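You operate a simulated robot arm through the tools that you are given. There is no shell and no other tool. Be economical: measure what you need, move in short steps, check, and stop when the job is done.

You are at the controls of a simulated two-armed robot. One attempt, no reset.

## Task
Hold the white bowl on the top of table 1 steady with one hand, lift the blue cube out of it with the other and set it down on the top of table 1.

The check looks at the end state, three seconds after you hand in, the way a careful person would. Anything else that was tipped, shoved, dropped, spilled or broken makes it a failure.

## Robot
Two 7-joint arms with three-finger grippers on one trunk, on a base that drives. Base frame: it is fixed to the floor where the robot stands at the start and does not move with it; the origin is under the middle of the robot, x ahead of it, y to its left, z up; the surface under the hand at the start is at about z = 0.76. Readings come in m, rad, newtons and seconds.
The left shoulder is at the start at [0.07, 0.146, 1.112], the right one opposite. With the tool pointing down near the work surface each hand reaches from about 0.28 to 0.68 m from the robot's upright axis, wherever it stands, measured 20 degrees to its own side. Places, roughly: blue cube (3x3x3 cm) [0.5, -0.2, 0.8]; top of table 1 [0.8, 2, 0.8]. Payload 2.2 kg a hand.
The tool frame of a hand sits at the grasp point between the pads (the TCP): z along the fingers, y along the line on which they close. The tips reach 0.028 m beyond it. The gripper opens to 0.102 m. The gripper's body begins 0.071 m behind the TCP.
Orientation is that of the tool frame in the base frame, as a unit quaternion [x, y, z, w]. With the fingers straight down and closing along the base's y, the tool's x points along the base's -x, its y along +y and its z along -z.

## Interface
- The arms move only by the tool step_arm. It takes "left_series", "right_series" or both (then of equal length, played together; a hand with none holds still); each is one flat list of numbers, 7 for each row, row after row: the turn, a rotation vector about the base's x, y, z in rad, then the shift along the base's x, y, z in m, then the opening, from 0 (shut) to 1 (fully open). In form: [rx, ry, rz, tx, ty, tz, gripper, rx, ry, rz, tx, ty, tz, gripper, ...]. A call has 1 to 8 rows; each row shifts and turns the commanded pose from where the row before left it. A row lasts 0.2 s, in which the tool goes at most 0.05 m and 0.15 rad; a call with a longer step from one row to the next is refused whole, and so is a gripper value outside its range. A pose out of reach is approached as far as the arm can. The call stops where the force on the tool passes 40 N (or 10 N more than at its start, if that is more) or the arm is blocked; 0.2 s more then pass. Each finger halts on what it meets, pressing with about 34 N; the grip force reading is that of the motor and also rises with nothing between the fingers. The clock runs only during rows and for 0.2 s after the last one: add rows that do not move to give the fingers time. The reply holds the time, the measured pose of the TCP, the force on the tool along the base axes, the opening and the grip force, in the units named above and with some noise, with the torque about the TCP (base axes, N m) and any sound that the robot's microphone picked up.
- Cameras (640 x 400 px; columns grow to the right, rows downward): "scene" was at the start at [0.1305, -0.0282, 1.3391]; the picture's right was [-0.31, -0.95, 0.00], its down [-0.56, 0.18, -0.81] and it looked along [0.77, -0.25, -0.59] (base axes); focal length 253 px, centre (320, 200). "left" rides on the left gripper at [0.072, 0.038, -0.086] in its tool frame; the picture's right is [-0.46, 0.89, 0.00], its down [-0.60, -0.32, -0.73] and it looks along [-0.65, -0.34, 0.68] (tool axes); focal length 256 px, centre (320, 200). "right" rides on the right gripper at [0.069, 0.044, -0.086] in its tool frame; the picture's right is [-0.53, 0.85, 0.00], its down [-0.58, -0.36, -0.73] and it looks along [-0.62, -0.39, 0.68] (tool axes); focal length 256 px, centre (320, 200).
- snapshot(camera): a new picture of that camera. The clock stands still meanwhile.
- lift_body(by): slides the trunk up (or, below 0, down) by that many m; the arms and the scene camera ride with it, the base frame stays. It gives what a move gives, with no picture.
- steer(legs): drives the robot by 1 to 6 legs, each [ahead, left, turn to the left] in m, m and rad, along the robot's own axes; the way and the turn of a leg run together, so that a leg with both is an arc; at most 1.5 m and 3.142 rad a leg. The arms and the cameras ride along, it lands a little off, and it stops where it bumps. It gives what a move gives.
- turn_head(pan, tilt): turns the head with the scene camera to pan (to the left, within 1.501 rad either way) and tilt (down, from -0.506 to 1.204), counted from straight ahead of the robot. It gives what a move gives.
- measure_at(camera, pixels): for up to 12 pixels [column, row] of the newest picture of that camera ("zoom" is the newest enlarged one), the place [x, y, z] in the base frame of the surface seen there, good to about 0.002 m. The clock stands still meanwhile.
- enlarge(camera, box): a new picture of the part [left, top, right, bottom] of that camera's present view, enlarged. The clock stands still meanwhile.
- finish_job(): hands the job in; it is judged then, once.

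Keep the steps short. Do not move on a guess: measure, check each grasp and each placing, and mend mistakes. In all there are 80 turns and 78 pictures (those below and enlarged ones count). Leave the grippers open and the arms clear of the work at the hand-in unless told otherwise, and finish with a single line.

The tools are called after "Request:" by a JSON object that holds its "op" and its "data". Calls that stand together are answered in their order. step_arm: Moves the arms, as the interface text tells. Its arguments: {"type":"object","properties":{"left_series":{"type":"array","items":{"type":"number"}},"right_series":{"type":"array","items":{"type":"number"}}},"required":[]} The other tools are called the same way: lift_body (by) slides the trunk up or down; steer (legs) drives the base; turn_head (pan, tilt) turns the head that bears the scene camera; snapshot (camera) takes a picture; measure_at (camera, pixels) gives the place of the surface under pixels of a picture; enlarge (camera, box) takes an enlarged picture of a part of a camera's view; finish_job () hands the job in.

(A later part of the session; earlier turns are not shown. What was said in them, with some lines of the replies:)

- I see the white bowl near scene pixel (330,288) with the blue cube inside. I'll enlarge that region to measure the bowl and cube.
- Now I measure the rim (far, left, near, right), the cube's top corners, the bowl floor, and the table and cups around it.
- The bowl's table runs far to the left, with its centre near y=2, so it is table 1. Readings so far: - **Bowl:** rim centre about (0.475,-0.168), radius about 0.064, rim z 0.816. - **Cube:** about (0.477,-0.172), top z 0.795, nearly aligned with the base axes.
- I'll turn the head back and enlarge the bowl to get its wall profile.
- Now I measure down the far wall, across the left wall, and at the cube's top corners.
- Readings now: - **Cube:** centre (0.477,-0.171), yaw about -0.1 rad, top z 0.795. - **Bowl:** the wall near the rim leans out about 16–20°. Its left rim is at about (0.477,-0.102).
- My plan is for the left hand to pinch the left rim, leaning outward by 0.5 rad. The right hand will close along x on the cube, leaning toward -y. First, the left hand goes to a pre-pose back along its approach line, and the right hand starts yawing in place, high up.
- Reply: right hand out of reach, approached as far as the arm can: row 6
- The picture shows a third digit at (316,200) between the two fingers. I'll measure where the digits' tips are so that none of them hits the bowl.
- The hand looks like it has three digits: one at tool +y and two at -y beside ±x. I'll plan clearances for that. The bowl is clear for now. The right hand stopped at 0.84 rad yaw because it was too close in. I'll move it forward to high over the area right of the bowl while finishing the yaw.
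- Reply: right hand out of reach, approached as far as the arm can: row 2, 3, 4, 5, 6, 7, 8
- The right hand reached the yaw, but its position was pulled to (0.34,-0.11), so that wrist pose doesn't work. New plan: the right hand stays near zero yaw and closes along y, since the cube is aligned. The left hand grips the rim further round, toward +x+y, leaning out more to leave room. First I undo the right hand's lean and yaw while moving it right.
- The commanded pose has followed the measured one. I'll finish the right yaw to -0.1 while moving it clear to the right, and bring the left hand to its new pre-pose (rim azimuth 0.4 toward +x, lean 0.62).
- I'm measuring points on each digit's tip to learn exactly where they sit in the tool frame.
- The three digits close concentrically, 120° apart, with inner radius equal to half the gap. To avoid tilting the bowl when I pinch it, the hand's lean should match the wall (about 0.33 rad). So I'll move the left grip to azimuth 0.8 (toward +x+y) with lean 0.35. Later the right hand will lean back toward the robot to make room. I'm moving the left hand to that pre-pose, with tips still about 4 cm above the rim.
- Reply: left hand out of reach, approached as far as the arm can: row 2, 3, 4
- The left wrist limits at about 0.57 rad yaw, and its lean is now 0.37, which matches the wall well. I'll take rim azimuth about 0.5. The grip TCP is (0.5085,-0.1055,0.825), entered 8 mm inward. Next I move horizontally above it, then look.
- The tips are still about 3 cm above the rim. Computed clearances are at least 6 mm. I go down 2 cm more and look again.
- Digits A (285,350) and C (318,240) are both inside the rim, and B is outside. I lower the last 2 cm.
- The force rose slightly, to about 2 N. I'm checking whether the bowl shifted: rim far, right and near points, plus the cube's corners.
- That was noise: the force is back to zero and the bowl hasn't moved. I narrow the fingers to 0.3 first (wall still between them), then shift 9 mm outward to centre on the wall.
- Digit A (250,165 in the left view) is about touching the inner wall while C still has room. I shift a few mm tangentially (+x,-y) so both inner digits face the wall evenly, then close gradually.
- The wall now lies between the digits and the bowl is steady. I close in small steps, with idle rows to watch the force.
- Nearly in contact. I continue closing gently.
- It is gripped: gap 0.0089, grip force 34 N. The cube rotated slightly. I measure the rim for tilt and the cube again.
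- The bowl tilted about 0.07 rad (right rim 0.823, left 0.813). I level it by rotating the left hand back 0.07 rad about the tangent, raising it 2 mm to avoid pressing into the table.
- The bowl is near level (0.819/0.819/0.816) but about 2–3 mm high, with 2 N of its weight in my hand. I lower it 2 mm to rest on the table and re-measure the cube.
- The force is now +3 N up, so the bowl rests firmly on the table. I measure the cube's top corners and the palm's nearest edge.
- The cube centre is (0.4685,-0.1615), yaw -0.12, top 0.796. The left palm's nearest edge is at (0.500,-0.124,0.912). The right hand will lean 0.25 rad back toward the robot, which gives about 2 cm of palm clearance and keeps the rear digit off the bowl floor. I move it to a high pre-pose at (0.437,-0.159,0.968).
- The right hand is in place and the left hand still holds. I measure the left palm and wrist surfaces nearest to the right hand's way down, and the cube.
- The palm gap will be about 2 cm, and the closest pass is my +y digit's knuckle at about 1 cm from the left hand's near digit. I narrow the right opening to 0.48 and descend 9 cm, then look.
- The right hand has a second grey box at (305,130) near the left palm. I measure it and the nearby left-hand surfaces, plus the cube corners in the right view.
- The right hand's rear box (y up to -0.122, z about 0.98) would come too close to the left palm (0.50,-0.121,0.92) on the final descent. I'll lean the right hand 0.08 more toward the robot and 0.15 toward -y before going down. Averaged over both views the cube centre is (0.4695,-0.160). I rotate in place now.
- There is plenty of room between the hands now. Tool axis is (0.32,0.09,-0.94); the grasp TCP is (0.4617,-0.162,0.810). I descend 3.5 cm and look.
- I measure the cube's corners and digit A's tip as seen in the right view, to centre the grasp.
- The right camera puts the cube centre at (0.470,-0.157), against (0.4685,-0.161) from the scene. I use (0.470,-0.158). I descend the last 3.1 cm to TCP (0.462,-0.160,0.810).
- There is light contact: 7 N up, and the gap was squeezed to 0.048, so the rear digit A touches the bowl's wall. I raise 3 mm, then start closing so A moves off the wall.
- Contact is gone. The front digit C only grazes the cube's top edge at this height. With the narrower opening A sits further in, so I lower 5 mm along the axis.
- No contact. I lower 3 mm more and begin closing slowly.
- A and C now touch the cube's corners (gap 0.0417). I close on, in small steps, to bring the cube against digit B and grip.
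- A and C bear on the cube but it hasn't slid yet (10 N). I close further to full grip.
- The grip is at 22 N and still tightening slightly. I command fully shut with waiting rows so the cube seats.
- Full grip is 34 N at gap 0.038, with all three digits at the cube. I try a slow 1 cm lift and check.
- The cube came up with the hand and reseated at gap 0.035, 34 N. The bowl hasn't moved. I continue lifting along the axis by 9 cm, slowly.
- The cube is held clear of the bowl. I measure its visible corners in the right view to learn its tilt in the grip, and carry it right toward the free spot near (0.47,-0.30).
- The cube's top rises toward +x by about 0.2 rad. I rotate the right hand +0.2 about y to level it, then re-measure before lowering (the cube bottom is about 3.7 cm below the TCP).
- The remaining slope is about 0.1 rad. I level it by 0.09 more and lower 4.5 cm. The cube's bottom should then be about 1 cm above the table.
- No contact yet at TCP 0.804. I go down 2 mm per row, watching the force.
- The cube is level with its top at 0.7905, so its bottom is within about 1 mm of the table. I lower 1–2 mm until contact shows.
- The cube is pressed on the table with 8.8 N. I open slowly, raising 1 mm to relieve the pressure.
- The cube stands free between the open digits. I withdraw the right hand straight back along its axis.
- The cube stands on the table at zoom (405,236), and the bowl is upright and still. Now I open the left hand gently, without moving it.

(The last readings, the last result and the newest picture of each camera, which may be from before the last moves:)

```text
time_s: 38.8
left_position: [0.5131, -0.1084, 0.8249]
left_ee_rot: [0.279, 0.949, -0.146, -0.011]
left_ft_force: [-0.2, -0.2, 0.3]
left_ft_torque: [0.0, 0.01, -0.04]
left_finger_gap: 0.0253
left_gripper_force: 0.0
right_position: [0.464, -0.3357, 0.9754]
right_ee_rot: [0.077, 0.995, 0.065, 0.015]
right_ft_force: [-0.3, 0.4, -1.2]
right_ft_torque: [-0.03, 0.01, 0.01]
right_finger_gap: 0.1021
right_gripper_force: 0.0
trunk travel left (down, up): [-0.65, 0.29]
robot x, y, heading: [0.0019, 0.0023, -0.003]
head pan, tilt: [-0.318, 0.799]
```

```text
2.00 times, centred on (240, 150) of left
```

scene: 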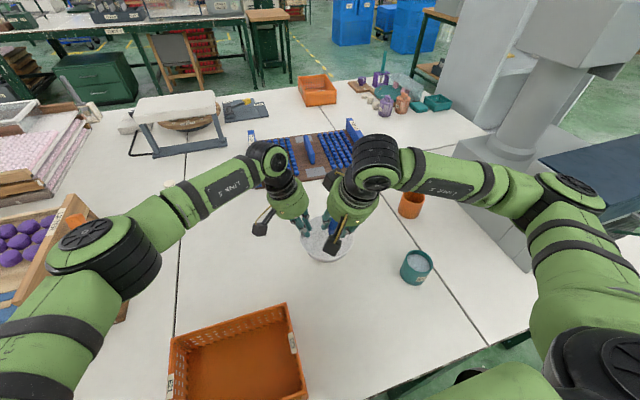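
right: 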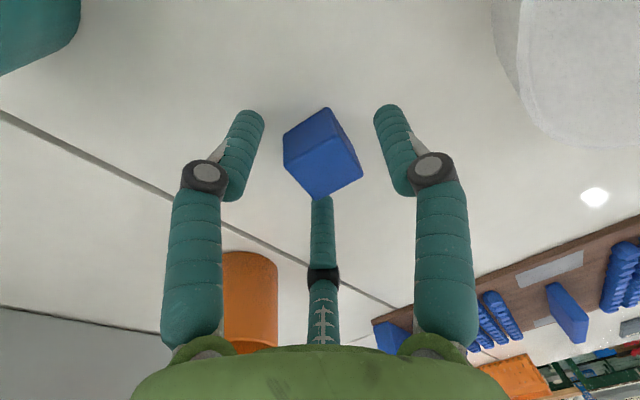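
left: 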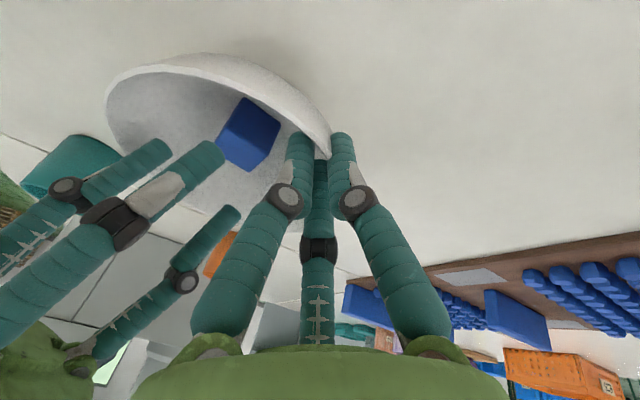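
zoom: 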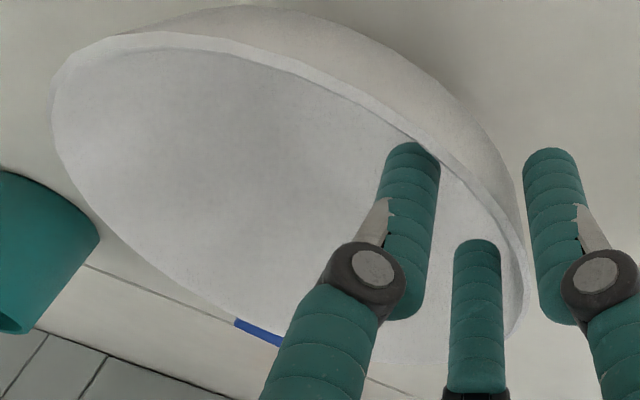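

It is released with zero force. Digit A is close to the wall, so I ease 3 mm inward while starting up, then rise vertically clear of the rim.

Request:
{"op": "step_arm", "data": {"left_series": [0, 0, 0, -0.0008, -0.0026, 0.002, 0.25, 0, 0, 0, 0, 0, 0.008, 0.25, 0, 0, 0, 0, 0, 0.012, 0.25, 0, 0, 0, 0, 0, 0.015, 0.25, 0, 0, 0, 0, 0.005, 0.025, 0.25, 0, 0, 0, 0, 0.015, 0.04, 0.3, 0, 0, 0, 0, 0.02, 0.04, 0.5, 0, 0, 0, 0, 0.03, 0.03, 1]}}

Request:
{"op": "snapshot", "data": {"camera": "scene"}}

Request:
{"op": "enlarge", "data": {"camera": "scene", "box": [270, 170, 430, 290]}}

Request:
{"op": "measure_at", "data": {"camera": "zoom", "pixels": [[225, 122], [140, 205], [225, 275], [310, 195], [380, 175], [408, 175], [400, 188], [230, 200]]}}

```text
time_s: 40.6
left_position: [0.5122, -0.0389, 0.9984]
left_ee_rot: [0.279, 0.949, -0.146, -0.009]
left_ft_force: [0.6, -0.1, 0.2]
left_ft_torque: [-0.02, -0.03, 0.0]
left_finger_gap: 0.1022
left_gripper_force: 0.1
right_position: [0.466, -0.3356, 0.9769]
right_ee_rot: [0.079, 0.995, 0.066, 0.015]
right_ft_force: [-0.2, 0.6, 0.1]
right_ft_torque: [-0.02, 0.0, 0.01]
right_finger_gap: 0.1021
right_gripper_force: 0.0
trunk travel left (down, up): [-0.65, 0.29]
robot x, y, heading: [-0.0004, 0.0007, -0.002]
head pan, tilt: [-0.318, 0.799]
```

```text
11 pictures are left
```

scene: 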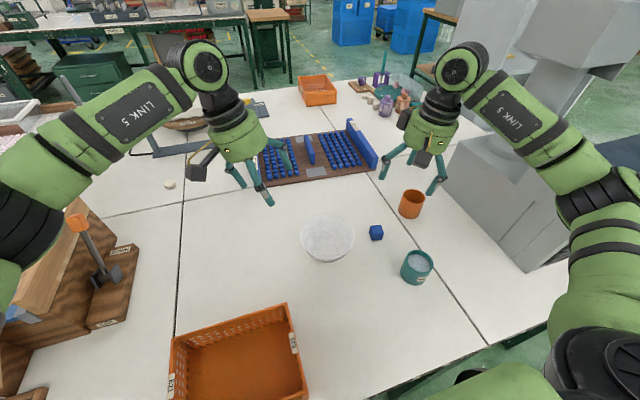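

```text
3.33 times, centred on (350, 230) of scene
```

zoom: 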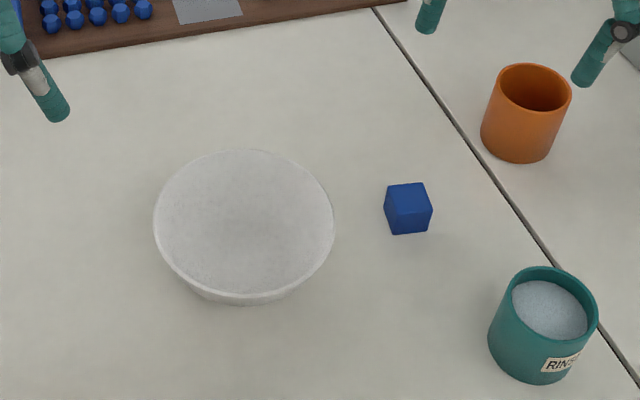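

```text
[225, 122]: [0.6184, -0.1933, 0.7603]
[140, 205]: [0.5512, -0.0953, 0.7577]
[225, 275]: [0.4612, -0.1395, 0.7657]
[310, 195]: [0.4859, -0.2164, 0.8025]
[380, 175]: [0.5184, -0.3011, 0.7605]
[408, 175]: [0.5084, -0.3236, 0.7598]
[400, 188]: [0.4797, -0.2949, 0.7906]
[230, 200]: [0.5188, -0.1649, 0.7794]
```

Final picture: the bowl is upright and empty, the cube stands on table 1 with its top at z 0.7906, and the cups are untouched. Both hands are open and raised clear, so I hand in.

Request:
{"op": "finish_job", "data": {}}

```text
The job is handed in.
```

The blue cube now stands on the top of table 1, and the bowl, held by the left hand during the lift, is upright and empty within about 1 cm of where it started.
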